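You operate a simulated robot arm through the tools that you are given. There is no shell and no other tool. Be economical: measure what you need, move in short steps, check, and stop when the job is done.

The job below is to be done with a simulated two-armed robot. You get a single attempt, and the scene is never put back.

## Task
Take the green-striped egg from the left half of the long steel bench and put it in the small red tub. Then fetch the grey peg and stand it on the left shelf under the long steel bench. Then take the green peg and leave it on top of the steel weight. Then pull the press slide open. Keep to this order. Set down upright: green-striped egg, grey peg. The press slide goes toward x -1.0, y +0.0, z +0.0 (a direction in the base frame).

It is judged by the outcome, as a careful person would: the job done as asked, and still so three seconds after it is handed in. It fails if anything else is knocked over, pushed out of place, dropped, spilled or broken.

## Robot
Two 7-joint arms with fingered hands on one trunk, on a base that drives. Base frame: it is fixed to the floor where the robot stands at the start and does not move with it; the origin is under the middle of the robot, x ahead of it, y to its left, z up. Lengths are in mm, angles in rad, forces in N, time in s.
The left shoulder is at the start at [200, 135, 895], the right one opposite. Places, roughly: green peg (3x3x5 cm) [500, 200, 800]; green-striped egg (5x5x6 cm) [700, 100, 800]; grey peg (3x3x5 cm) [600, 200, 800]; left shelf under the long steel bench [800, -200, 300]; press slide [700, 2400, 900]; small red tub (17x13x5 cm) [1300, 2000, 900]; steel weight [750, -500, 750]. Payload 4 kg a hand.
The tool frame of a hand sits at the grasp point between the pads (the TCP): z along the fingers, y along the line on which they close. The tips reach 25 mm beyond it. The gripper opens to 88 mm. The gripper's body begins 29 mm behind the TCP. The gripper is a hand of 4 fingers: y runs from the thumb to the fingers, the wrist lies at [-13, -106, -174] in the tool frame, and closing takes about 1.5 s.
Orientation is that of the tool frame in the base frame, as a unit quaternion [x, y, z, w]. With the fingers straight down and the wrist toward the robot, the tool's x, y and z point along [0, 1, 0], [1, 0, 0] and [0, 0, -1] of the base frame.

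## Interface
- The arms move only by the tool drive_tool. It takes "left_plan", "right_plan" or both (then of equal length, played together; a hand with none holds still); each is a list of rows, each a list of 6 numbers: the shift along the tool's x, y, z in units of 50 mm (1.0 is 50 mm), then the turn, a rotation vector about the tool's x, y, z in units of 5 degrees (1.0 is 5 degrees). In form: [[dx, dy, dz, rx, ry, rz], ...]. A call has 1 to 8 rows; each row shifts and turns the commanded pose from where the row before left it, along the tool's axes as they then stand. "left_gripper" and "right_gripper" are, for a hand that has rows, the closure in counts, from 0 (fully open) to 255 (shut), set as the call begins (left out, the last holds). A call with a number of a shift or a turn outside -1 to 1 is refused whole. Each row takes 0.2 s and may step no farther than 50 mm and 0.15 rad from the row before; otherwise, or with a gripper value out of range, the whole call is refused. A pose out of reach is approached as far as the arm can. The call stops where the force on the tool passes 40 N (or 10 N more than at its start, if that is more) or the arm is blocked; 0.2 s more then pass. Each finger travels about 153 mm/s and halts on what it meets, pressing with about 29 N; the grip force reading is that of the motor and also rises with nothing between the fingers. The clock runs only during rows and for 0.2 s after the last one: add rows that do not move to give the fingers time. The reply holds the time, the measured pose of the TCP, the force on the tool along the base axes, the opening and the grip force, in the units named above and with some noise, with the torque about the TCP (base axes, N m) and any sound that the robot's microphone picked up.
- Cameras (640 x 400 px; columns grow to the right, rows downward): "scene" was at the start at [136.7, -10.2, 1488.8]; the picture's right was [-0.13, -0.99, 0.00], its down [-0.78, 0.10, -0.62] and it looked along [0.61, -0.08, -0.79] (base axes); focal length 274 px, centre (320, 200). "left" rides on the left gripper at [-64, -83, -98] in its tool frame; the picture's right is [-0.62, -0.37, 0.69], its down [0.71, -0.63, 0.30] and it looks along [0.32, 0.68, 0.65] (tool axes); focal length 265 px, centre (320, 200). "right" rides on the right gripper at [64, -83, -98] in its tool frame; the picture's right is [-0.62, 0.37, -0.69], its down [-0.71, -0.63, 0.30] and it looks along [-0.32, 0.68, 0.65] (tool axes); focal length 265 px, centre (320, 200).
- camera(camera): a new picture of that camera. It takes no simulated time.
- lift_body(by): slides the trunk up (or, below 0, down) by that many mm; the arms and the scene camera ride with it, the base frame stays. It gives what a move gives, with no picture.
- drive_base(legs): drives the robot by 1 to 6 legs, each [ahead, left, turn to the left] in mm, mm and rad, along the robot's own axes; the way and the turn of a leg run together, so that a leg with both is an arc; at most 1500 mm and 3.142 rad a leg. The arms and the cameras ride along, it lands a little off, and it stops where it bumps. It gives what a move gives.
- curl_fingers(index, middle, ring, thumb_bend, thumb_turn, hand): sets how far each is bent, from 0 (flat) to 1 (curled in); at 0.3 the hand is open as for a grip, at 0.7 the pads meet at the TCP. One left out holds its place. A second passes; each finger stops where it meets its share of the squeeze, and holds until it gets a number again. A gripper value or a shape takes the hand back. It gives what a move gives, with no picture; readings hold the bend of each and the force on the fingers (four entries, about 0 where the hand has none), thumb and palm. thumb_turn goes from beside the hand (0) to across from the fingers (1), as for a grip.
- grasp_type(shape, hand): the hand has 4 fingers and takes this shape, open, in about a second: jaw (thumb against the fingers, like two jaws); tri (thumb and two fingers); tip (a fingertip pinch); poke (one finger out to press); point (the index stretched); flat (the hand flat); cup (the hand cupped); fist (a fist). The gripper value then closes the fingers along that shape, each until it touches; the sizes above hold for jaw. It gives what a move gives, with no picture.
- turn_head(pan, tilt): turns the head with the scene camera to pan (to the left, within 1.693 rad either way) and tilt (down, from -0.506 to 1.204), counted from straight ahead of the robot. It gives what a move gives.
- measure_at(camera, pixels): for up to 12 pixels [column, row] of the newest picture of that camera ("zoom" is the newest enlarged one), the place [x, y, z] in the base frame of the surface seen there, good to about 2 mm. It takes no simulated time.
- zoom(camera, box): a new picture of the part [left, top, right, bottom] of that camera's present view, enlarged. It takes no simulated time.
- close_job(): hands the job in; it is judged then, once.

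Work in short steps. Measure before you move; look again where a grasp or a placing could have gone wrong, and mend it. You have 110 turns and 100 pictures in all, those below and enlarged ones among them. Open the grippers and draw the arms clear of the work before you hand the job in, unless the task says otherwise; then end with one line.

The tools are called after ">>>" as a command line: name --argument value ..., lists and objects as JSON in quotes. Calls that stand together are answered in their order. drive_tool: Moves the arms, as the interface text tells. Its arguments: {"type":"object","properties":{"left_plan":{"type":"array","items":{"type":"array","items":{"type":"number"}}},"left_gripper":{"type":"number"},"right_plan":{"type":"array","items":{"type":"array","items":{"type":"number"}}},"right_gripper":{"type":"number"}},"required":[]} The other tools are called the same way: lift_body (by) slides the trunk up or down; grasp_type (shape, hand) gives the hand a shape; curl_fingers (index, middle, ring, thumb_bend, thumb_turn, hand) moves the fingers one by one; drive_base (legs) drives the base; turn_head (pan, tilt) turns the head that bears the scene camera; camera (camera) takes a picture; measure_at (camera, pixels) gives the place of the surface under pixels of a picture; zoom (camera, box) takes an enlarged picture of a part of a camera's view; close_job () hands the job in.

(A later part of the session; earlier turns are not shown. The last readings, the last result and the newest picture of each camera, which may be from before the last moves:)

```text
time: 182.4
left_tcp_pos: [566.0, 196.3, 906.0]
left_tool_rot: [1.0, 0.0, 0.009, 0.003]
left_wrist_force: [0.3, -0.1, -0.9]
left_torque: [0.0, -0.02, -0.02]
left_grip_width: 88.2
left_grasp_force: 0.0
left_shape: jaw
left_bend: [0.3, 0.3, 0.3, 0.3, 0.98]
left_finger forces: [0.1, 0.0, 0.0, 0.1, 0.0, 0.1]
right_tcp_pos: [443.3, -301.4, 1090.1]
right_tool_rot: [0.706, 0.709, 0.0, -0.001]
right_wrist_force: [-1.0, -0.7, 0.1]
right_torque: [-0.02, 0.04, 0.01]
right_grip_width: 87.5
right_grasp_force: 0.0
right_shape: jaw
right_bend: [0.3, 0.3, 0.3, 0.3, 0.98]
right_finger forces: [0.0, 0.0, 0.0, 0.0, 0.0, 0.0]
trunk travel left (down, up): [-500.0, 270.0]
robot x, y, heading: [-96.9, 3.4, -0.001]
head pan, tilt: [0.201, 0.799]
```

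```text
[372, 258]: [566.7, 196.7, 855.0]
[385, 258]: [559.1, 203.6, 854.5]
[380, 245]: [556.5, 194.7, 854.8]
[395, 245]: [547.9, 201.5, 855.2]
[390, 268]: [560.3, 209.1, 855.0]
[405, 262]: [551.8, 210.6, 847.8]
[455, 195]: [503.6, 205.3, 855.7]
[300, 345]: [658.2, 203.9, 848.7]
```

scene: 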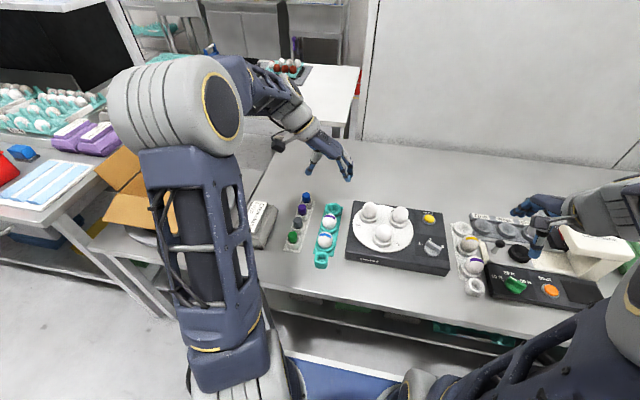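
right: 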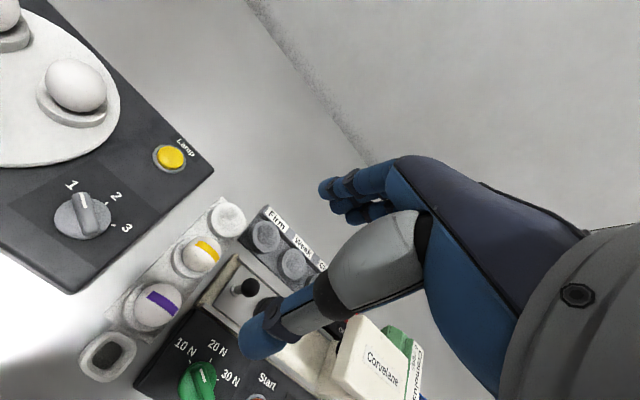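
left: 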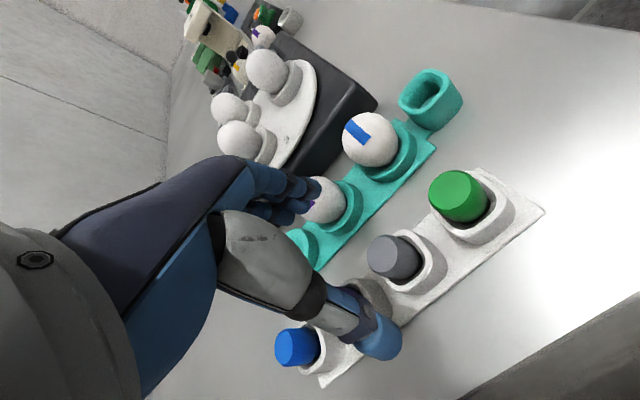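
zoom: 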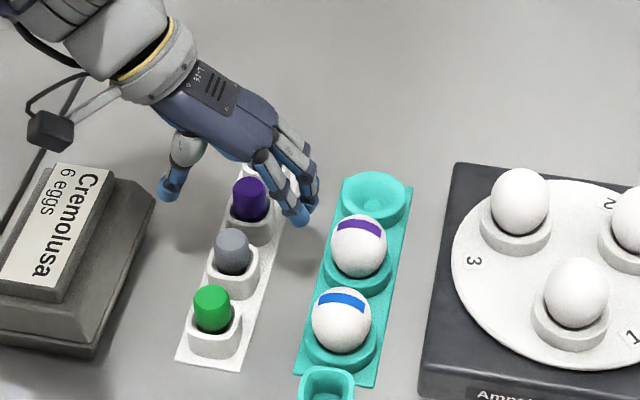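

The two views differ by a few mm; zoom the hand camera to find the peg's edges.

>>> zoom --camera "left" --box '[340, 215, 468, 295]'

>>> measure_at --camera "zoom" --pixels '[[150, 210], [200, 150], [250, 130], [300, 170], [310, 230], [250, 280], [200, 270], [220, 210], [260, 200]]'

```text
5.00 times, centred on (404, 255) of left
```

zoom: 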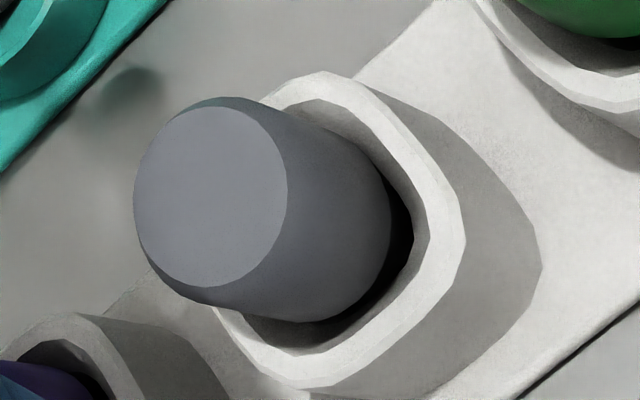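

```text
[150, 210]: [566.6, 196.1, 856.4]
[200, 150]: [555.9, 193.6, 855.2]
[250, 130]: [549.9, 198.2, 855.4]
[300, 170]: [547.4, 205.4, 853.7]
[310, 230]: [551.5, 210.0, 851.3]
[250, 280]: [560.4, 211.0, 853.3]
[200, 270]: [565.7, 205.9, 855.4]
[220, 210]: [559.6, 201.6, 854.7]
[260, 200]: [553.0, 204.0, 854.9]
```

Peg top centre is ≈(559.5,199.5). Shift -6 mm in x, +3 in y, pre-close, and descend to z≈851.

>>> drive_tool --left_plan '[[-0.12, -0.06, 0, 0, 0, 0], [0, 0, 0.3, 0, 0, 0], [0, 0, 0.3, 0, 0, 0], [0, 0, 0.3, 0, 0, 0], [0, 0, 0.2, 0, 0, 0], [0, 0, 0, 0, 0, 0]]' --left_gripper 75

>>> camera --camera "left"

>>> zoom --camera "scene" --box '[240, 160, 400, 260]'

```text
time: 183.8
left_tcp_pos: [563.2, 197.6, 847.2]
left_tool_rot: [1.0, 0.001, 0.008, 0.003]
left_wrist_force: [-0.2, -0.2, 0.8]
left_torque: [0.01, -0.01, -0.05]
left_grip_width: 62.4
left_grasp_force: 0.1
left_shape: jaw
left_bend: [0.27, 0.37, 0.34, 0.57, 0.99]
left_finger forces: [0.1, 0.0, 0.0, 0.1, 0.0, 0.0]
right_tcp_pos: [443.1, -300.7, 1089.3]
right_tool_rot: [0.706, 0.708, 0.0, 0.0]
right_wrist_force: [-0.1, 0.4, 0.2]
right_torque: [0.01, -0.01, 0.02]
right_grip_width: 87.4
right_grasp_force: 0.1
right_shape: jaw
right_bend: [0.3, 0.3, 0.3, 0.3, 0.98]
right_finger forces: [0.1, 0.1, 0.0, 0.0, 0.0, 0.0]
trunk travel left (down, up): [-500.0, 270.0]
robot x, y, heading: [-92.3, 6.3, 0.007]
head pan, tilt: [0.201, 0.799]
```

```text
51 pictures are left
```

left: 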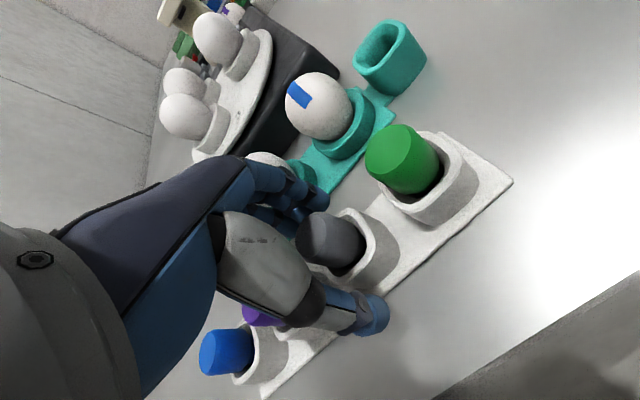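

```text
4.00 times, centred on (320, 210) of scene
```

zoom: 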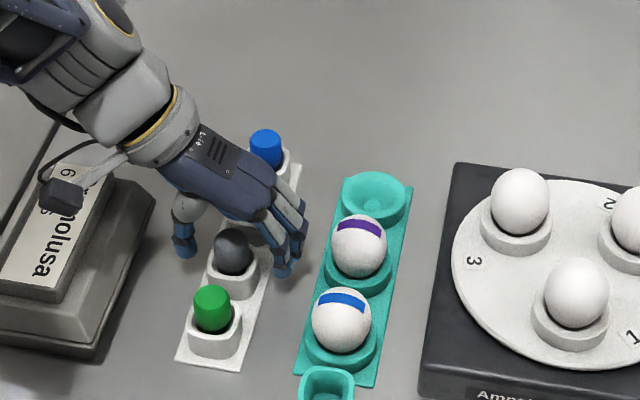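

Well placed, no contact forces. Close on the peg.

>>> drive_tool --left_plan '[[0, 0, 0, 0, 0, 0], [0, 0, 0, 0, 0, 0], [0, 0, 0, 0, 0, 0], [0, 0, 0, 0, 0, 0], [0, 0, 0, 0, 0, 0], [0, 0, 0, 0, 0, 0]]' --left_gripper 200

>>> camera --camera "left"

```text
time: 185.2
left_tcp_pos: [562.9, 198.0, 847.1]
left_tool_rot: [1.0, 0.0, 0.008, 0.003]
left_wrist_force: [-0.1, 4.7, -2.3]
left_torque: [0.1, 0.01, -0.01]
left_grip_width: 32.4
left_grasp_force: 28.7
left_shape: jaw
left_bend: [0.74, 0.5, 0.55, 0.73, 1.0]
left_finger forces: [14.5, 7.9, 0.0, 0.0, 27.9, 0.0]
right_tcp_pos: [442.9, -301.2, 1088.8]
right_tool_rot: [0.706, 0.709, 0.0, 0.0]
right_wrist_force: [-1.0, 0.5, -0.1]
right_torque: [0.01, 0.03, 0.01]
right_grip_width: 87.8
right_grasp_force: 0.1
right_shape: jaw
right_bend: [0.3, 0.3, 0.3, 0.3, 0.98]
right_finger forces: [0.0, 0.0, 0.1, 0.0, 0.1, 0.0]
trunk travel left (down, up): [-500.0, 270.0]
robot x, y, heading: [-96.1, 8.3, 0.005]
head pan, tilt: [0.201, 0.799]
```

```text
49 pictures are left
```

left: 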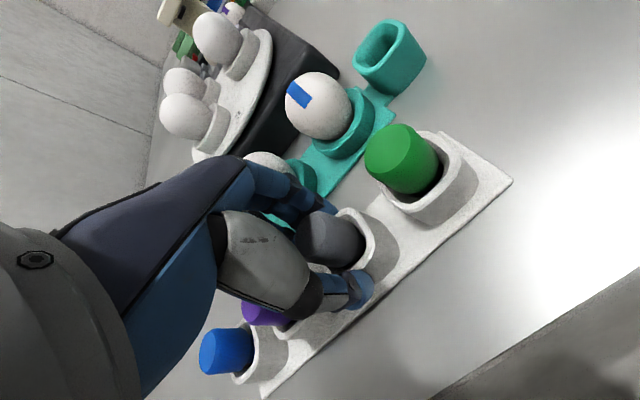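

Peg gripped at 28 N. Lift straight up and check.

>>> drive_tool --left_plan '[[0, 0, -0.3, 0, 0, 0], [0, 0, -0.6, 0, 0, 0], [0, 0, -0.9, 0, 0, 0], [0, 0, -0.9, 0, 0, 0], [0, 0, -0.9, 0, 0, 0]]'

>>> camera --camera "left"

```text
time: 186.4
left_tcp_pos: [561.4, 200.0, 1026.7]
left_tool_rot: [1.0, 0.0, 0.008, 0.003]
left_wrist_force: [0.2, 0.1, 0.6]
left_torque: [-0.01, 0.01, -0.01]
left_grip_width: 25.2
left_grasp_force: 28.8
left_shape: jaw
left_bend: [0.74, 0.57, 0.55, 0.79, 1.0]
left_finger forces: [15.1, 2.9, 0.1, 0.1, 17.9, 0.1]
right_tcp_pos: [443.3, -301.0, 1089.2]
right_tool_rot: [0.707, 0.708, 0.0, 0.0]
right_wrist_force: [0.6, 1.2, 0.8]
right_torque: [0.02, 0.0, 0.02]
right_grip_width: 87.8
right_grasp_force: 0.0
right_shape: jaw
right_bend: [0.3, 0.3, 0.3, 0.3, 0.98]
right_finger forces: [0.0, 0.0, 0.0, 0.0, 0.0, 0.1]
trunk travel left (down, up): [-500.0, 270.0]
robot x, y, heading: [-96.4, 6.2, 0.005]
head pan, tilt: [0.201, 0.799]
```

```text
48 pictures are left
```

left: 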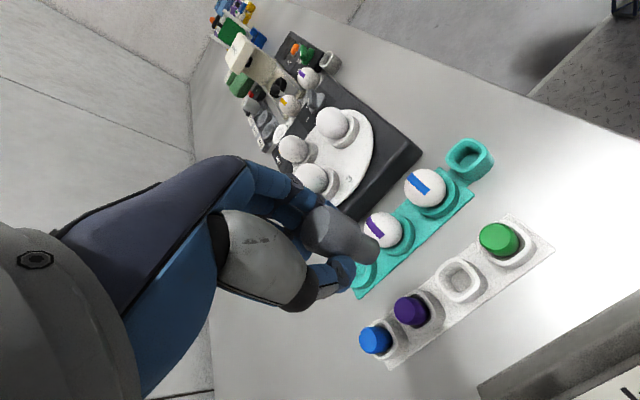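

Held. Zoom to check peg's tilt (vertical direction should map to about (54,15) px near the TCP).

>>> zoom --camera "left" --box '[280, 190, 408, 310]'

>>> zoom --camera "scene" --box '[260, 90, 380, 180]'

```text
3.33 times, centred on (344, 250) of left
```

zoom: 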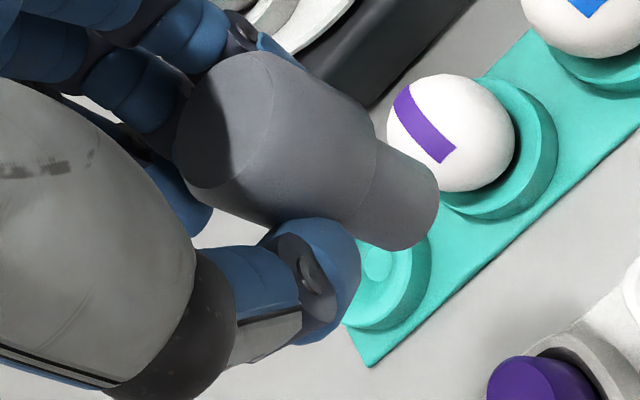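

```text
4.44 times, centred on (320, 135) of scene
```

zoom: 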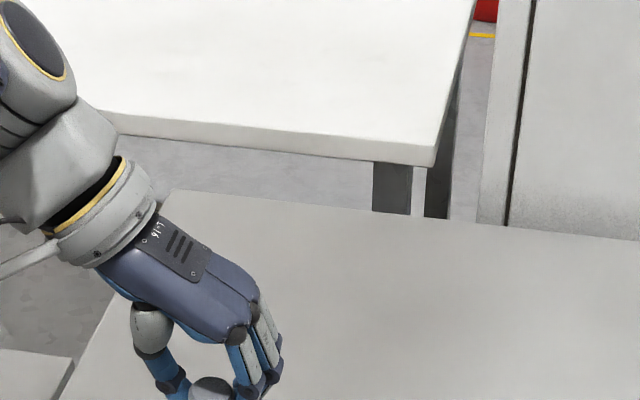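

The peg hangs nearly upright, bottom ≈47 mm below the TCP. Back the robot off so the hand clears the bench edge, lower the trunk and view the shelf, turning the hand back so the wrist faces the robot.

>>> drive_base --legs '[[-450, 0, 0]]'

>>> drive_tool --left_plan '[[0, 0, 0, 0, 0, -1], [0, 0, 0, 0, 0, -1], [0, 0, 0, 0, 0, -1], [0, 0, 0, 0, 0, -1], [0, 0, 0, 0, 0, -1], [0, 0, 0, 0, 0, -1], [0, 0, 0, 0, 0, -1], [0, 0, 0, 0, 0, -1]]'

>>> drive_tool --left_plan '[[0, 0, 0, 0, 0, -1], [0, 0, 0, 0, 0, -1], [0, 0, 0, 0, 0, -1], [0, 0, 0, 0, 0, -1], [0, 0, 0, 0, 0, -1], [0, 0, 0, 0, 0, -1], [0, 0, 0, 0, 0, -1], [0, 0, 0, 0, 0, -1]]'

>>> lift_body --by -490

>>> turn_head --pan -0.15 --tilt 0.45

>>> camera --camera "scene"

```text
time: 189.2
left_tcp_pos: [104.1, 196.6, 1026.6]
left_tool_rot: [1.0, -0.001, 0.008, 0.003]
left_wrist_force: [0.1, 0.1, 0.1]
left_torque: [0.01, -0.01, 0.04]
left_grip_width: 25.2
left_grasp_force: 29.1
left_shape: jaw
left_bend: [0.74, 0.57, 0.55, 0.79, 1.0]
left_finger forces: [15.1, 2.8, 0.1, 0.0, 18.1, 0.0]
right_tcp_pos: [-15.7, -304.0, 1089.8]
right_tool_rot: [0.707, 0.707, 0.0, 0.001]
right_wrist_force: [0.1, -0.4, 1.8]
right_torque: [0.0, -0.03, 0.02]
right_grip_width: 87.8
right_grasp_force: 0.0
right_shape: jaw
right_bend: [0.3, 0.3, 0.3, 0.3, 0.98]
right_finger forces: [0.0, 0.0, 0.0, 0.1, 0.1, 0.0]
trunk travel left (down, up): [-500.0, 270.0]
robot x, y, heading: [-556.6, 2.4, 0.001]
head pan, tilt: [0.201, 0.799]
```

```text
time: 191.0
left_tcp_pos: [102.2, 195.6, 1026.8]
left_tool_rot: [0.94, 0.34, 0.007, 0.005]
left_wrist_force: [-0.5, 1.1, 0.5]
left_torque: [0.01, 0.01, 0.01]
left_grip_width: 25.2
left_grasp_force: 29.0
left_shape: jaw
left_bend: [0.74, 0.57, 0.55, 0.79, 1.0]
left_finger forces: [15.2, 2.7, 0.1, 0.1, 17.9, 0.0]
right_tcp_pos: [-15.3, -304.4, 1088.7]
right_tool_rot: [0.707, 0.707, -0.001, 0.0]
right_wrist_force: [0.2, 0.0, 1.3]
right_torque: [0.0, -0.01, 0.01]
right_grip_width: 87.6
right_grasp_force: 0.0
right_shape: jaw
right_bend: [0.3, 0.3, 0.3, 0.3, 0.98]
right_finger forces: [0.0, 0.0, 0.1, 0.0, 0.0, 0.0]
trunk travel left (down, up): [-500.0, 270.0]
robot x, y, heading: [-556.8, 5.9, 0.001]
head pan, tilt: [0.201, 0.799]
```

```text
time: 192.8
left_tcp_pos: [104.4, 196.3, 1027.9]
left_tool_rot: [0.766, 0.643, 0.004, 0.008]
left_wrist_force: [0.3, 0.5, 0.1]
left_torque: [0.01, 0.03, -0.01]
left_grip_width: 25.4
left_grasp_force: 29.2
left_shape: jaw
left_bend: [0.74, 0.57, 0.55, 0.79, 1.0]
left_finger forces: [15.3, 2.7, 0.1, 0.1, 17.7, 0.0]
right_tcp_pos: [-16.1, -302.2, 1088.7]
right_tool_rot: [0.707, 0.707, 0.0, 0.0]
right_wrist_force: [-0.6, -0.1, 0.7]
right_torque: [0.0, 0.02, 0.01]
right_grip_width: 87.4
right_grasp_force: 0.1
right_shape: jaw
right_bend: [0.3, 0.3, 0.3, 0.3, 0.98]
right_finger forces: [0.1, 0.0, 0.1, 0.0, 0.0, 0.0]
trunk travel left (down, up): [-500.0, 270.0]
robot x, y, heading: [-552.0, 3.4, -0.0]
head pan, tilt: [0.201, 0.799]
```

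```text
refused: -490 is not a number from -400 to 400
```

```text
time: 193.6
left_tcp_pos: [104.3, 196.6, 1027.0]
left_tool_rot: [0.767, 0.641, 0.004, 0.008]
left_wrist_force: [-0.9, -0.3, -0.2]
left_torque: [0.02, -0.01, 0.0]
left_grip_width: 25.1
left_grasp_force: 29.4
left_shape: jaw
left_bend: [0.74, 0.57, 0.55, 0.79, 1.0]
left_finger forces: [15.4, 2.7, 0.0, 0.0, 17.7, 0.1]
right_tcp_pos: [-14.8, -305.1, 1089.3]
right_tool_rot: [0.707, 0.707, 0.0, 0.0]
right_wrist_force: [0.2, -1.3, 0.6]
right_torque: [0.01, 0.01, -0.03]
right_grip_width: 87.6
right_grasp_force: 0.1
right_shape: jaw
right_bend: [0.3, 0.3, 0.3, 0.3, 0.98]
right_finger forces: [0.0, 0.0, 0.0, 0.1, 0.1, 0.0]
trunk travel left (down, up): [-500.0, 270.0]
robot x, y, heading: [-554.2, 5.2, -0.003]
head pan, tilt: [-0.15, 0.45]
```

```text
45 pictures are left
```

scene: 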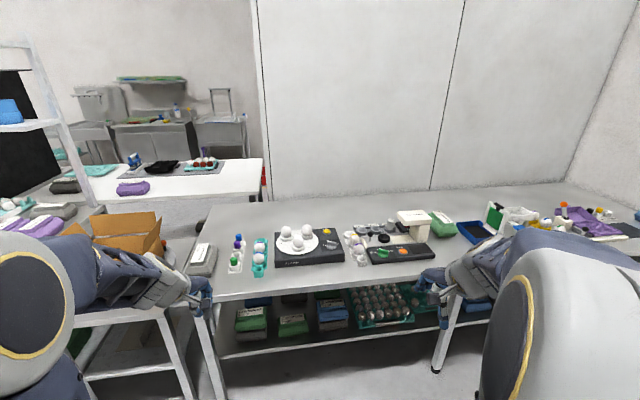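

Lower the trunk in two steps; first tuck the right hand back and outward so it can't meet the bench edge.

>>> drive_tool --right_plan '[[-0.7, -0.7, 0, 0, 0, 0], [-0.7, -0.7, 0, 0, 0, 0], [-0.7, -0.7, 0, 0, 0, 0], [-0.7, -0.7, 0, 0, 0, 0]]'

>>> lift_body --by -400

>>> lift_body --by -90

>>> camera --camera "scene"

>>> zoom --camera "scene" --box '[190, 150, 450, 310]'

```text
time: 194.6
left_tcp_pos: [103.6, 197.6, 1028.2]
left_tool_rot: [0.767, 0.641, 0.004, 0.008]
left_wrist_force: [0.3, 0.1, 0.3]
left_torque: [-0.03, 0.01, 0.04]
left_grip_width: 25.0
left_grasp_force: 29.0
left_shape: jaw
left_bend: [0.74, 0.57, 0.55, 0.79, 1.0]
left_finger forces: [15.3, 2.7, 0.1, 0.0, 17.7, 0.1]
right_tcp_pos: [-158.5, -445.2, 1088.9]
right_tool_rot: [0.707, 0.707, 0.001, 0.0]
right_wrist_force: [0.3, -0.6, 0.3]
right_torque: [0.0, -0.01, 0.01]
right_grip_width: 87.5
right_grasp_force: 0.2
right_shape: jaw
right_bend: [0.3, 0.3, 0.3, 0.3, 0.98]
right_finger forces: [0.1, 0.0, 0.0, 0.0, 0.1, 0.0]
trunk travel left (down, up): [-500.0, 270.0]
robot x, y, heading: [-554.5, 3.2, 0.002]
head pan, tilt: [-0.15, 0.45]
```

```text
time: 198.5
left_tcp_pos: [103.4, 197.7, 627.1]
left_tool_rot: [0.767, 0.642, 0.004, 0.007]
left_wrist_force: [-0.6, -0.1, 0.7]
left_torque: [-0.01, -0.01, -0.03]
left_grip_width: 25.2
left_grasp_force: 29.1
left_shape: jaw
left_bend: [0.74, 0.57, 0.55, 0.79, 1.0]
left_finger forces: [15.3, 2.6, 0.0, 0.0, 17.7, 0.0]
right_tcp_pos: [-159.5, -445.5, 688.7]
right_tool_rot: [0.707, 0.707, -0.001, 0.0]
right_wrist_force: [-0.1, -0.4, 0.3]
right_torque: [-0.01, 0.0, 0.0]
right_grip_width: 87.6
right_grasp_force: 0.0
right_shape: jaw
right_bend: [0.3, 0.3, 0.3, 0.3, 0.98]
right_finger forces: [0.1, 0.0, 0.0, 0.1, 0.0, 0.0]
trunk travel left (down, up): [-100.0, 670.0]
robot x, y, heading: [-553.9, 0.9, -0.0]
head pan, tilt: [-0.15, 0.45]
```

```text
time: 199.7
left_tcp_pos: [103.6, 196.8, 537.4]
left_tool_rot: [0.766, 0.642, 0.004, 0.008]
left_wrist_force: [0.5, 0.5, -0.5]
left_torque: [-0.02, -0.02, -0.03]
left_grip_width: 25.2
left_grasp_force: 29.0
left_shape: jaw
left_bend: [0.74, 0.57, 0.55, 0.79, 1.0]
left_finger forces: [15.3, 2.6, 0.1, 0.1, 17.6, 0.1]
right_tcp_pos: [-158.3, -445.7, 598.5]
right_tool_rot: [0.707, 0.707, 0.0, 0.0]
right_wrist_force: [0.3, 0.2, 0.4]
right_torque: [0.03, -0.01, -0.02]
right_grip_width: 87.6
right_grasp_force: 0.0
right_shape: jaw
right_bend: [0.3, 0.3, 0.3, 0.3, 0.98]
right_finger forces: [0.0, 0.0, 0.0, 0.0, 0.0, 0.1]
trunk travel left (down, up): [-10.0, 760.0]
robot x, y, heading: [-554.4, 6.8, 0.003]
head pan, tilt: [-0.15, 0.45]
```

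```text
44 pictures are left
```

scene: 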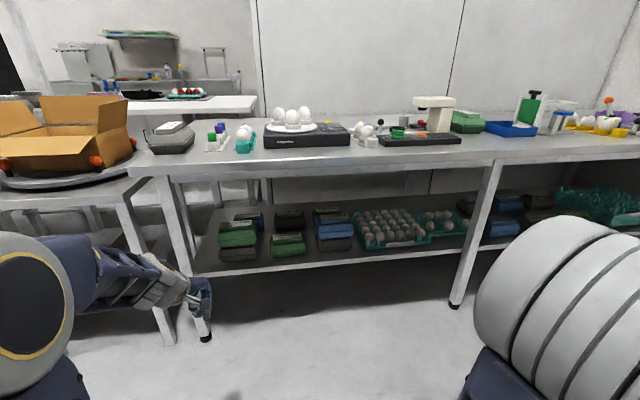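

```text
2.46 times, centred on (320, 230) of scene
```

zoom: 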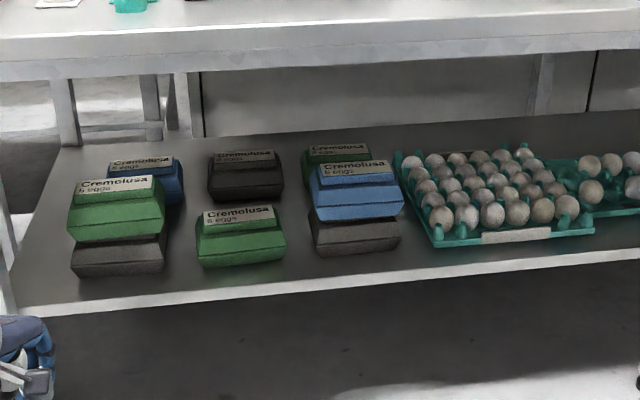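

Measure candidate spots: shelf at zoom (45,260), (185,275), (300,265), the front edge and bench apron.

>>> measure_at --camera "zoom" --pixels '[[45, 260], [180, 280], [298, 262], [298, 285], [75, 270], [165, 268], [200, 262], [285, 258], [315, 250], [400, 245], [100, 75], [345, 265]]'

>>> measure_at --camera "scene" --pixels '[[260, 168], [260, 160], [170, 185], [185, 250], [40, 270], [100, 275], [200, 200]]'

```text
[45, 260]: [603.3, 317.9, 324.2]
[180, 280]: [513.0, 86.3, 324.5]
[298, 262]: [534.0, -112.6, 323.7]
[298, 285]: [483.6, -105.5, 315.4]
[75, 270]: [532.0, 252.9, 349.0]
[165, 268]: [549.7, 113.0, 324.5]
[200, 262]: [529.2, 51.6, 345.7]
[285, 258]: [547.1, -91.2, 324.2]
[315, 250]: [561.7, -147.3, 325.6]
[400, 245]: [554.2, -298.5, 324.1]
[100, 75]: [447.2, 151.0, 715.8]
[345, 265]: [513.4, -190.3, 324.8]
```

```text
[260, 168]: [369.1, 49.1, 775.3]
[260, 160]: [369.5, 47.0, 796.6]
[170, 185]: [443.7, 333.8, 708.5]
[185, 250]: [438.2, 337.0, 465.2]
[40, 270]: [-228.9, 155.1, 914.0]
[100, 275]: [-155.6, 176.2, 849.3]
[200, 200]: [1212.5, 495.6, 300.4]
```

Spot chosen: the gap between the green and grey/blue cartons, peg at ≈(508,-112) near the shelf front (edge x≈484, z 324). Lower the hand to z≈425 and drive in.

>>> drive_tool --left_plan '[[0, 0, 0.75, 0, 0, -1], [0, 0, 0.75, 0, 0, -1], [0, 0, 0.75, 0, 0, 0]]'

>>> drive_base --legs '[[0, -300, 0], [330, 0, 0]]'

>>> camera --camera "left"

>>> camera --camera "scene"

```text
time: 200.5
left_tcp_pos: [106.9, 194.8, 425.5]
left_tool_rot: [0.708, 0.706, 0.004, 0.008]
left_wrist_force: [-0.3, -0.6, -0.3]
left_torque: [0.0, -0.02, -0.02]
left_grip_width: 25.4
left_grasp_force: 28.6
left_shape: jaw
left_bend: [0.74, 0.57, 0.55, 0.79, 1.0]
left_finger forces: [15.4, 2.4, 0.0, 0.0, 17.6, 0.1]
right_tcp_pos: [-159.3, -444.6, 598.6]
right_tool_rot: [0.707, 0.707, 0.001, 0.001]
right_wrist_force: [-0.4, 0.2, -0.2]
right_torque: [-0.03, 0.03, -0.01]
right_grip_width: 87.9
right_grasp_force: 0.1
right_shape: jaw
right_bend: [0.3, 0.3, 0.3, 0.3, 0.98]
right_finger forces: [0.0, 0.0, 0.0, 0.1, 0.0, 0.1]
trunk travel left (down, up): [-10.0, 760.0]
robot x, y, heading: [-551.9, 2.0, -0.002]
head pan, tilt: [-0.15, 0.45]
```

```text
time: 201.9
left_tcp_pos: [114.9, 57.7, 424.1]
left_tool_rot: [0.714, 0.7, 0.002, 0.008]
left_wrist_force: [-0.2, 0.3, 0.2]
left_torque: [0.01, 0.02, 0.0]
left_grip_width: 25.1
left_grasp_force: 29.2
left_shape: jaw
left_bend: [0.74, 0.57, 0.55, 0.79, 1.0]
left_finger forces: [15.3, 2.6, 0.1, 0.0, 17.6, 0.1]
right_tcp_pos: [-162.3, -578.0, 600.0]
right_tool_rot: [0.714, 0.7, 0.001, 0.0]
right_wrist_force: [1.0, 0.9, -0.4]
right_torque: [0.03, 0.01, -0.03]
right_grip_width: 87.7
right_grasp_force: 0.0
right_shape: jaw
right_bend: [0.3, 0.3, 0.3, 0.3, 0.98]
right_finger forces: [0.0, 0.0, 0.0, 0.1, 0.0, 0.0]
trunk travel left (down, up): [-10.0, 760.0]
robot x, y, heading: [-549.0, -120.7, -0.021]
head pan, tilt: [-0.15, 0.45]
stopped in leg 1: the robot was blocked; the commanded pose is now the measured one
```

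```text
42 pictures are left
```

left: 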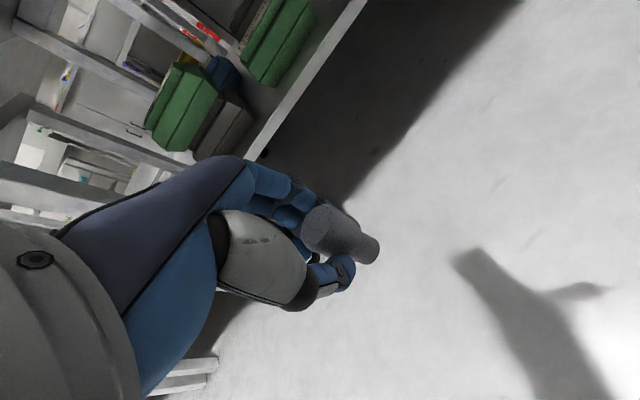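

```text
41 pictures are left
```

scene: 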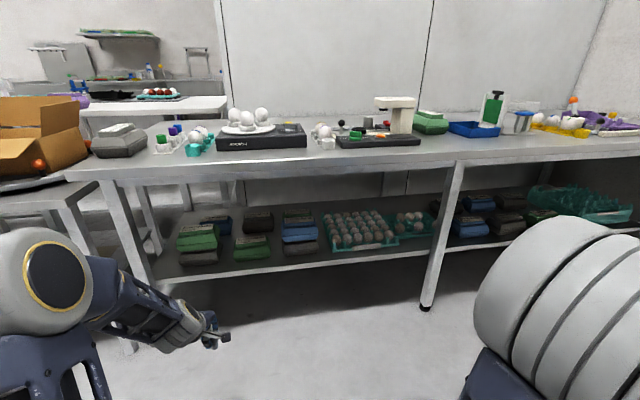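

Something blocked the sideways move at robot y=-121. Look to the right and down.

>>> turn_head --pan -1.5 --tilt 0.9

>>> camera --camera "scene"

>>> camera --camera "right"

```text
time: 203.4
left_tcp_pos: [115.3, 58.0, 424.8]
left_tool_rot: [0.714, 0.7, 0.002, 0.007]
left_wrist_force: [0.2, 0.2, -0.8]
left_torque: [0.01, 0.04, -0.01]
left_grip_width: 25.2
left_grasp_force: 29.3
left_shape: jaw
left_bend: [0.74, 0.57, 0.55, 0.79, 1.0]
left_finger forces: [15.4, 2.6, 0.0, 0.1, 17.6, 0.0]
right_tcp_pos: [-162.0, -577.5, 599.7]
right_tool_rot: [0.713, 0.701, 0.001, 0.0]
right_wrist_force: [-0.3, 1.0, 0.5]
right_torque: [0.02, 0.0, 0.0]
right_grip_width: 87.6
right_grasp_force: 0.0
right_shape: jaw
right_bend: [0.3, 0.3, 0.3, 0.3, 0.98]
right_finger forces: [0.0, 0.0, 0.1, 0.1, 0.0, 0.1]
trunk travel left (down, up): [-10.0, 760.0]
robot x, y, heading: [-550.7, -125.1, -0.012]
head pan, tilt: [-1.499, 0.901]
```

```text
40 pictures are left
```

scene: 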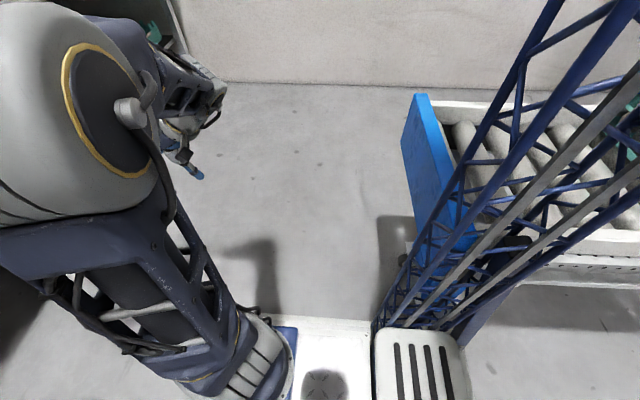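

```text
39 pictures are left
```

right: 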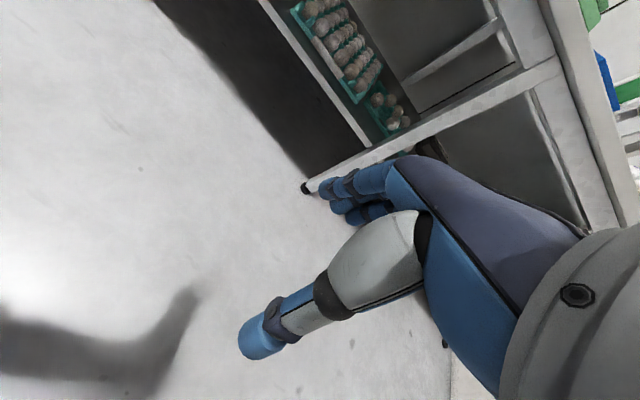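

The base's rear touched a blue roller conveyor behind on the right. I'll go forward first, then sideways.

>>> drive_base --legs '[[270, 5, 0.015], [0, -175, 0]]'

>>> turn_head --pan 0.1 --tilt 0.6

>>> camera --camera "scene"

>>> camera --camera "left"

```text
time: 206.4
left_tcp_pos: [380.1, -106.3, 424.6]
left_tool_rot: [0.709, 0.705, 0.003, 0.007]
left_wrist_force: [0.2, 0.5, -0.3]
left_torque: [0.02, 0.02, -0.02]
left_grip_width: 25.2
left_grasp_force: 29.2
left_shape: jaw
left_bend: [0.74, 0.57, 0.55, 0.79, 1.0]
left_finger forces: [15.4, 2.4, 0.0, 0.1, 17.7, 0.0]
right_tcp_pos: [111.1, -745.6, 599.7]
right_tool_rot: [0.708, 0.706, 0.001, 0.0]
right_wrist_force: [0.0, 0.1, -0.4]
right_torque: [0.0, -0.02, 0.0]
right_grip_width: 87.8
right_grasp_force: 0.1
right_shape: jaw
right_bend: [0.3, 0.3, 0.3, 0.3, 0.98]
right_finger forces: [0.1, 0.1, 0.1, 0.1, 0.0, 0.1]
trunk travel left (down, up): [-10.0, 760.0]
robot x, y, heading: [-281.4, -294.0, -0.006]
head pan, tilt: [-1.499, 0.901]
```

```text
time: 208.1
left_tcp_pos: [380.7, -105.5, 423.4]
left_tool_rot: [0.708, 0.706, 0.002, 0.008]
left_wrist_force: [0.5, -0.6, 0.2]
left_torque: [0.0, 0.0, -0.01]
left_grip_width: 25.4
left_grasp_force: 29.7
left_shape: jaw
left_bend: [0.74, 0.57, 0.55, 0.79, 1.0]
left_finger forces: [15.4, 2.4, 0.1, 0.0, 17.5, 0.1]
right_tcp_pos: [110.4, -744.9, 599.2]
right_tool_rot: [0.708, 0.707, 0.001, 0.001]
right_wrist_force: [0.4, 0.0, -1.0]
right_torque: [-0.02, -0.04, 0.0]
right_grip_width: 87.7
right_grasp_force: 0.0
right_shape: jaw
right_bend: [0.3, 0.3, 0.3, 0.3, 0.98]
right_finger forces: [0.0, 0.0, 0.2, 0.0, 0.0, 0.1]
trunk travel left (down, up): [-10.0, 760.0]
robot x, y, heading: [-281.5, -294.8, -0.005]
head pan, tilt: [0.099, 0.6]
```

```text
38 pictures are left
```

scene: 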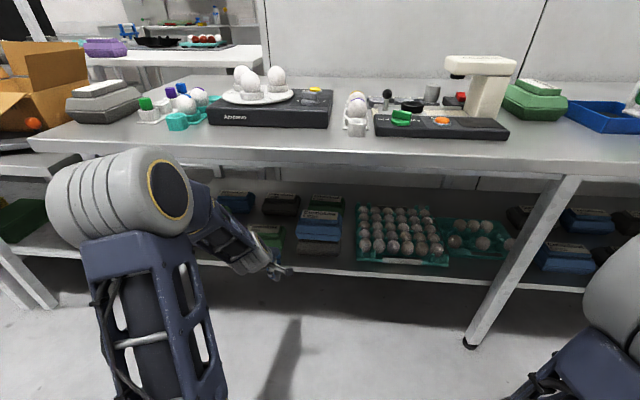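

```text
37 pictures are left
```

left: 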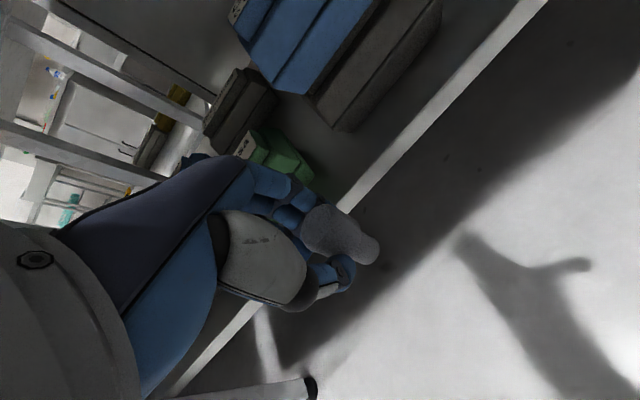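

Measure the peg ends, the shelf front edge and the cartons' near edges from the hand camera.

>>> measure_at --camera "left" --pixels '[[318, 222], [325, 215], [345, 225], [370, 245], [360, 258], [385, 155], [345, 130], [315, 95], [310, 160], [300, 175], [355, 160], [325, 150]]'

>>> zoom --camera "left" --box '[290, 110, 418, 290]'

```text
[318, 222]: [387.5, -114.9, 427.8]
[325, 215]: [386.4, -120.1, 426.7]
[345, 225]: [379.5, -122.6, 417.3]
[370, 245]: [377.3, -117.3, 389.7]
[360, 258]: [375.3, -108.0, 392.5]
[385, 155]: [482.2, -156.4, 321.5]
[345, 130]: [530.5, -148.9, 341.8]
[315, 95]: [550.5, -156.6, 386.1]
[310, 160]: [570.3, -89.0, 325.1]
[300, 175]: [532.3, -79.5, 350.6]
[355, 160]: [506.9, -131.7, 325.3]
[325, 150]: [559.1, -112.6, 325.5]
```

```text
2.22 times, centred on (354, 200) of left
```

zoom: 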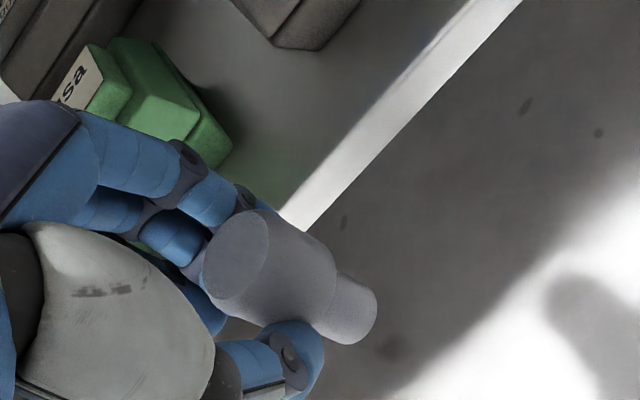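

Peg sits +7,-7 mm off the TCP with its foot leaning slightly (~6°) toward (-x,+y). I'll correct the tilt by a small hand turn, then extend 120 mm under the bench.

>>> drive_tool --left_plan '[[0, 0, 0, -0.8, -1.0, 0], [0, 0.8, 0, 0, 0, 0], [0, 0.8, 0, 0, 0, 0], [0, 0.8, 0, 0, 0, 0], [0, 0, 0, 0, 0, 0]]'

>>> camera --camera "left"

>>> zoom --camera "scene" --box '[220, 190, 380, 290]'

```text
time: 209.3
left_tcp_pos: [497.5, -103.8, 435.0]
left_tool_rot: [0.707, 0.704, -0.004, 0.063]
left_wrist_force: [-0.6, -0.4, 0.3]
left_torque: [0.03, 0.0, 0.03]
left_grip_width: 25.0
left_grasp_force: 29.3
left_shape: jaw
left_bend: [0.74, 0.57, 0.55, 0.8, 1.0]
left_finger forces: [15.4, 2.3, 0.0, 0.1, 17.7, 0.0]
right_tcp_pos: [111.4, -745.1, 599.1]
right_tool_rot: [0.707, 0.707, 0.001, 0.001]
right_wrist_force: [0.6, -0.7, -0.4]
right_torque: [0.04, 0.0, 0.03]
right_grip_width: 87.5
right_grasp_force: 0.1
right_shape: jaw
right_bend: [0.3, 0.3, 0.3, 0.3, 0.98]
right_finger forces: [0.0, 0.0, 0.0, 0.0, 0.1, 0.0]
trunk travel left (down, up): [-10.0, 760.0]
robot x, y, heading: [-282.7, -298.3, -0.002]
head pan, tilt: [0.099, 0.6]
```

```text
35 pictures are left
```

left: 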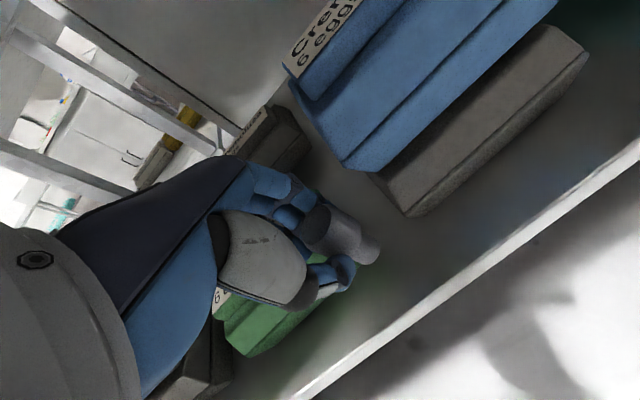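

```text
4.00 times, centred on (300, 240) of scene
```

zoom: 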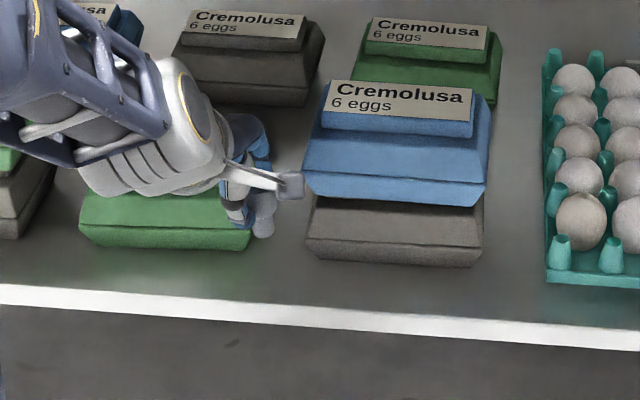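

The gap (peg shows at zoom (263,225), right of the green carton) looks good. Descend 52 mm, compensating the tool tilt.

>>> drive_tool --left_plan '[[0.022, 0, 0.26, 0, 0, 0], [0.022, 0, 0.26, 0, 0, 0], [0.022, 0, 0.26, 0, 0, 0], [0.022, 0, 0.26, 0, 0, 0], [0, 0, 0, 0, 0, 0]]'

>>> camera --camera "left"

>>> zoom --camera "scene" --box '[250, 210, 330, 270]'

```text
time: 210.5
left_tcp_pos: [504.3, -105.0, 382.7]
left_tool_rot: [0.707, 0.704, -0.003, 0.063]
left_wrist_force: [-0.2, 0.7, 0.0]
left_torque: [0.03, -0.01, -0.01]
left_grip_width: 24.9
left_grasp_force: 29.0
left_shape: jaw
left_bend: [0.74, 0.57, 0.58, 0.8, 1.0]
left_finger forces: [15.4, 2.2, 0.0, 0.0, 17.7, 0.0]
right_tcp_pos: [111.3, -745.3, 600.2]
right_tool_rot: [0.707, 0.707, 0.0, 0.0]
right_wrist_force: [0.5, -0.4, -0.6]
right_torque: [0.0, 0.04, 0.02]
right_grip_width: 87.9
right_grasp_force: 0.1
right_shape: jaw
right_bend: [0.3, 0.3, 0.3, 0.3, 0.98]
right_finger forces: [0.0, 0.1, 0.0, 0.1, 0.0, 0.0]
trunk travel left (down, up): [-10.0, 760.0]
robot x, y, heading: [-283.3, -296.4, -0.004]
head pan, tilt: [0.099, 0.6]
```

```text
33 pictures are left
```

left: 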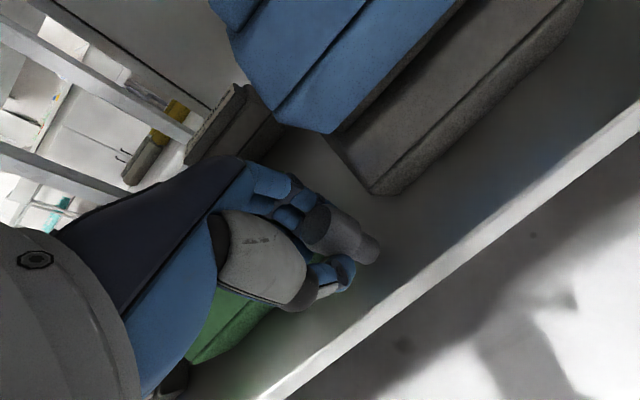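

```text
6.67 times, centred on (290, 240) of scene
```

zoom: 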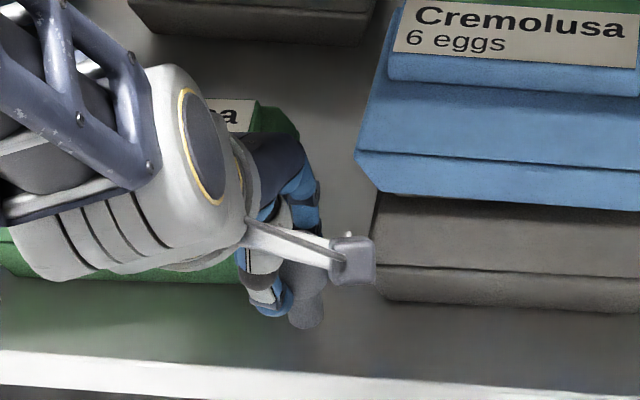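

Peg foot is over the shelf, ~10 mm above it. Creep down to contact.

>>> drive_tool --left_plan '[[0, 0, 0.06, 0, 0, 0], [0, 0, 0.06, 0, 0, 0], [0, 0, 0.06, 0, 0, 0]]'

```text
time: 211.3
left_tcp_pos: [504.6, -106.3, 374.0]
left_tool_rot: [0.707, 0.704, -0.002, 0.064]
left_wrist_force: [-2.4, -1.1, 3.6]
left_torque: [0.08, -0.11, 0.04]
left_grip_width: 25.4
left_grasp_force: 28.8
left_shape: jaw
left_bend: [0.74, 0.57, 0.59, 0.8, 1.0]
left_finger forces: [15.4, 3.3, 3.7, 0.0, 17.5, 0.1]
right_tcp_pos: [111.7, -745.7, 600.9]
right_tool_rot: [0.708, 0.706, 0.001, 0.001]
right_wrist_force: [-0.3, -0.3, -0.7]
right_torque: [0.03, 0.0, 0.0]
right_grip_width: 87.6
right_grasp_force: 0.0
right_shape: jaw
right_bend: [0.3, 0.3, 0.3, 0.3, 0.98]
right_finger forces: [0.0, 0.1, 0.0, 0.1, 0.1, 0.0]
trunk travel left (down, up): [-10.0, 760.0]
robot x, y, heading: [-281.9, -296.4, -0.0]
head pan, tilt: [0.099, 0.6]
```

Contact (3.6 N). Check the peg's uprightness before release.

>>> zoom --camera "left" --box '[280, 180, 408, 290]'

>>> zoom --camera "scene" --box '[270, 230, 318, 264]'

```text
3.64 times, centred on (344, 235) of left
```

zoom: 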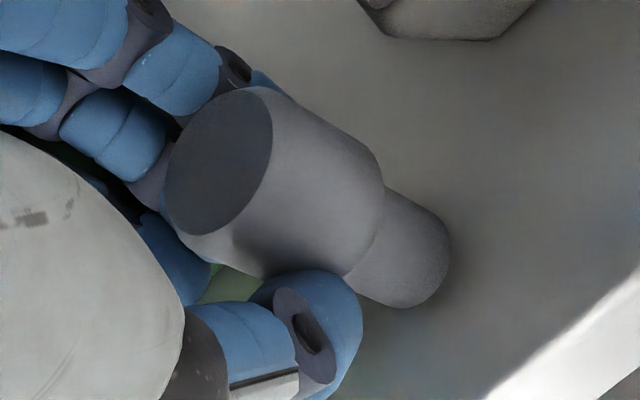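

```text
11.76 times, centred on (294, 247) of scene
```

zoom: 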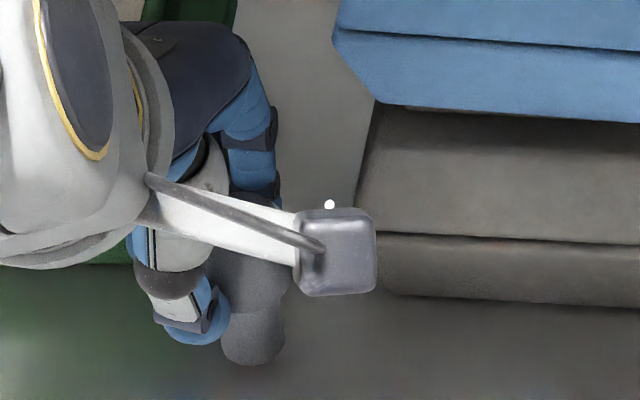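

The peg stands vertical. Release gradually.

>>> drive_tool --left_plan '[[0, 0, 0, 0, 0, 0], [0, 0, 0, 0, 0, 0], [0, 0, 0, 0, 0, 0]]' --left_gripper 160

>>> drive_tool --left_plan '[[0, 0, 0, 0, 0, 0], [0, 0, 0, 0, 0, 0], [0, 0, 0, 0, 0, 0]]' --left_gripper 110

>>> camera --camera "left"

```text
time: 212.1
left_tcp_pos: [503.9, -106.8, 373.2]
left_tool_rot: [0.707, 0.704, -0.003, 0.064]
left_wrist_force: [-1.4, -0.3, -0.6]
left_torque: [0.02, 0.0, -0.01]
left_grip_width: 32.3
left_grasp_force: 0.1
left_shape: jaw
left_bend: [0.74, 0.51, 0.48, 0.73, 1.0]
left_finger forces: [0.0, 0.7, 0.8, 0.0, 0.1, 0.1]
right_tcp_pos: [111.4, -746.4, 599.1]
right_tool_rot: [0.707, 0.707, 0.001, 0.001]
right_wrist_force: [0.2, 0.3, -0.1]
right_torque: [0.03, -0.03, 0.0]
right_grip_width: 87.7
right_grasp_force: 0.1
right_shape: jaw
right_bend: [0.3, 0.3, 0.3, 0.3, 0.98]
right_finger forces: [0.1, 0.0, 0.1, 0.0, 0.0, 0.0]
trunk travel left (down, up): [-10.0, 760.0]
robot x, y, heading: [-283.4, -290.1, -0.003]
head pan, tilt: [0.099, 0.6]
```

```text
time: 212.9
left_tcp_pos: [504.7, -107.3, 374.2]
left_tool_rot: [0.708, 0.704, -0.004, 0.062]
left_wrist_force: [-0.4, -2.1, -1.5]
left_torque: [0.01, 0.0, 0.01]
left_grip_width: 49.3
left_grasp_force: 0.0
left_shape: jaw
left_bend: [0.74, 0.42, 0.39, 0.66, 1.0]
left_finger forces: [0.0, 0.5, 0.6, 0.1, 0.0, 0.0]
right_tcp_pos: [110.9, -745.7, 598.6]
right_tool_rot: [0.708, 0.706, 0.001, 0.0]
right_wrist_force: [0.5, 0.2, 1.0]
right_torque: [0.01, -0.04, 0.03]
right_grip_width: 87.7
right_grasp_force: 0.1
right_shape: jaw
right_bend: [0.3, 0.3, 0.3, 0.3, 0.98]
right_finger forces: [0.0, 0.0, 0.0, 0.0, 0.0, 0.0]
trunk travel left (down, up): [-10.0, 760.0]
robot x, y, heading: [-280.0, -294.3, -0.01]
head pan, tilt: [0.099, 0.6]
```

```text
29 pictures are left
```

left: 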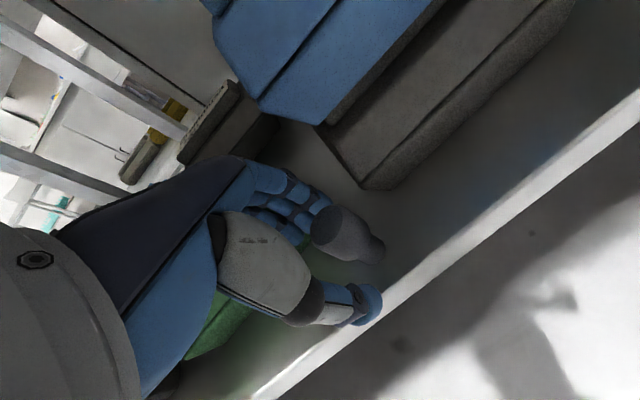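

Peg is free; the index is still curled behind it. Open just the index, which sits in the free gap.

>>> curl_fingers --hand "left" --index 0.4

>>> zoom --camera "left" --box '[260, 160, 420, 290]'

```text
time: 213.9
left_tcp_pos: [503.7, -106.6, 373.7]
left_tool_rot: [0.707, 0.704, -0.003, 0.062]
left_wrist_force: [-1.0, -1.3, 1.3]
left_torque: [-0.01, 0.03, -0.04]
left_grip_width: 55.4
left_grasp_force: 0.5
left_shape: fingers
left_bend: [0.4, 0.42, 0.39, 0.66, 1.0]
left_finger forces: [0.0, 0.6, 0.6, 0.0, 0.0, 0.0]
right_tcp_pos: [110.6, -745.5, 600.3]
right_tool_rot: [0.707, 0.707, 0.0, 0.001]
right_wrist_force: [0.0, -0.2, -0.8]
right_torque: [-0.01, -0.03, 0.0]
right_grip_width: 87.5
right_grasp_force: 0.0
right_shape: jaw
right_bend: [0.3, 0.3, 0.3, 0.3, 0.98]
right_finger forces: [0.1, 0.0, 0.0, 0.0, 0.0, 0.0]
trunk travel left (down, up): [-10.0, 760.0]
robot x, y, heading: [-281.4, -295.6, -0.003]
head pan, tilt: [0.099, 0.6]
```

```text
3.08 times, centred on (340, 225) of left
```

zoom: 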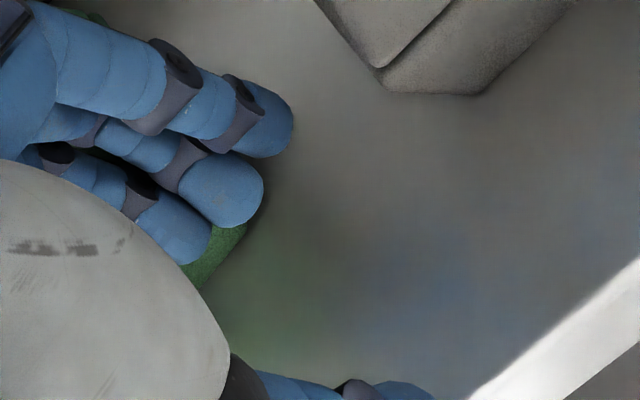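

The peg is no longer in view here. Look with the scene camera for where it went.

>>> zoom --camera "scene" --box '[230, 200, 390, 300]'

>>> camera --camera "left"

```text
4.00 times, centred on (310, 250) of scene
```

zoom: 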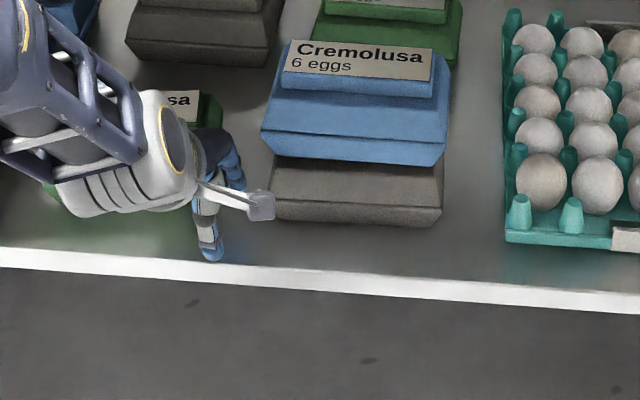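

```text
26 pictures are left
```

left: 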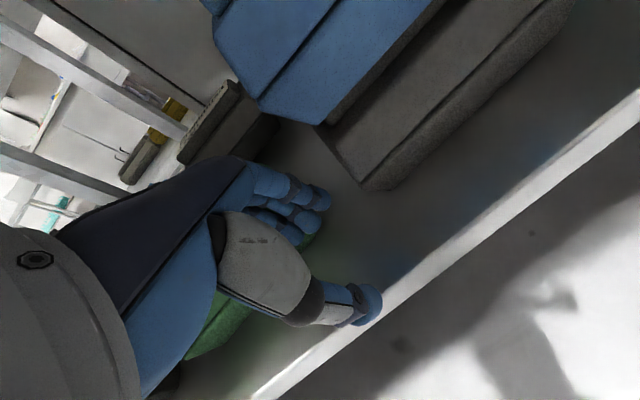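

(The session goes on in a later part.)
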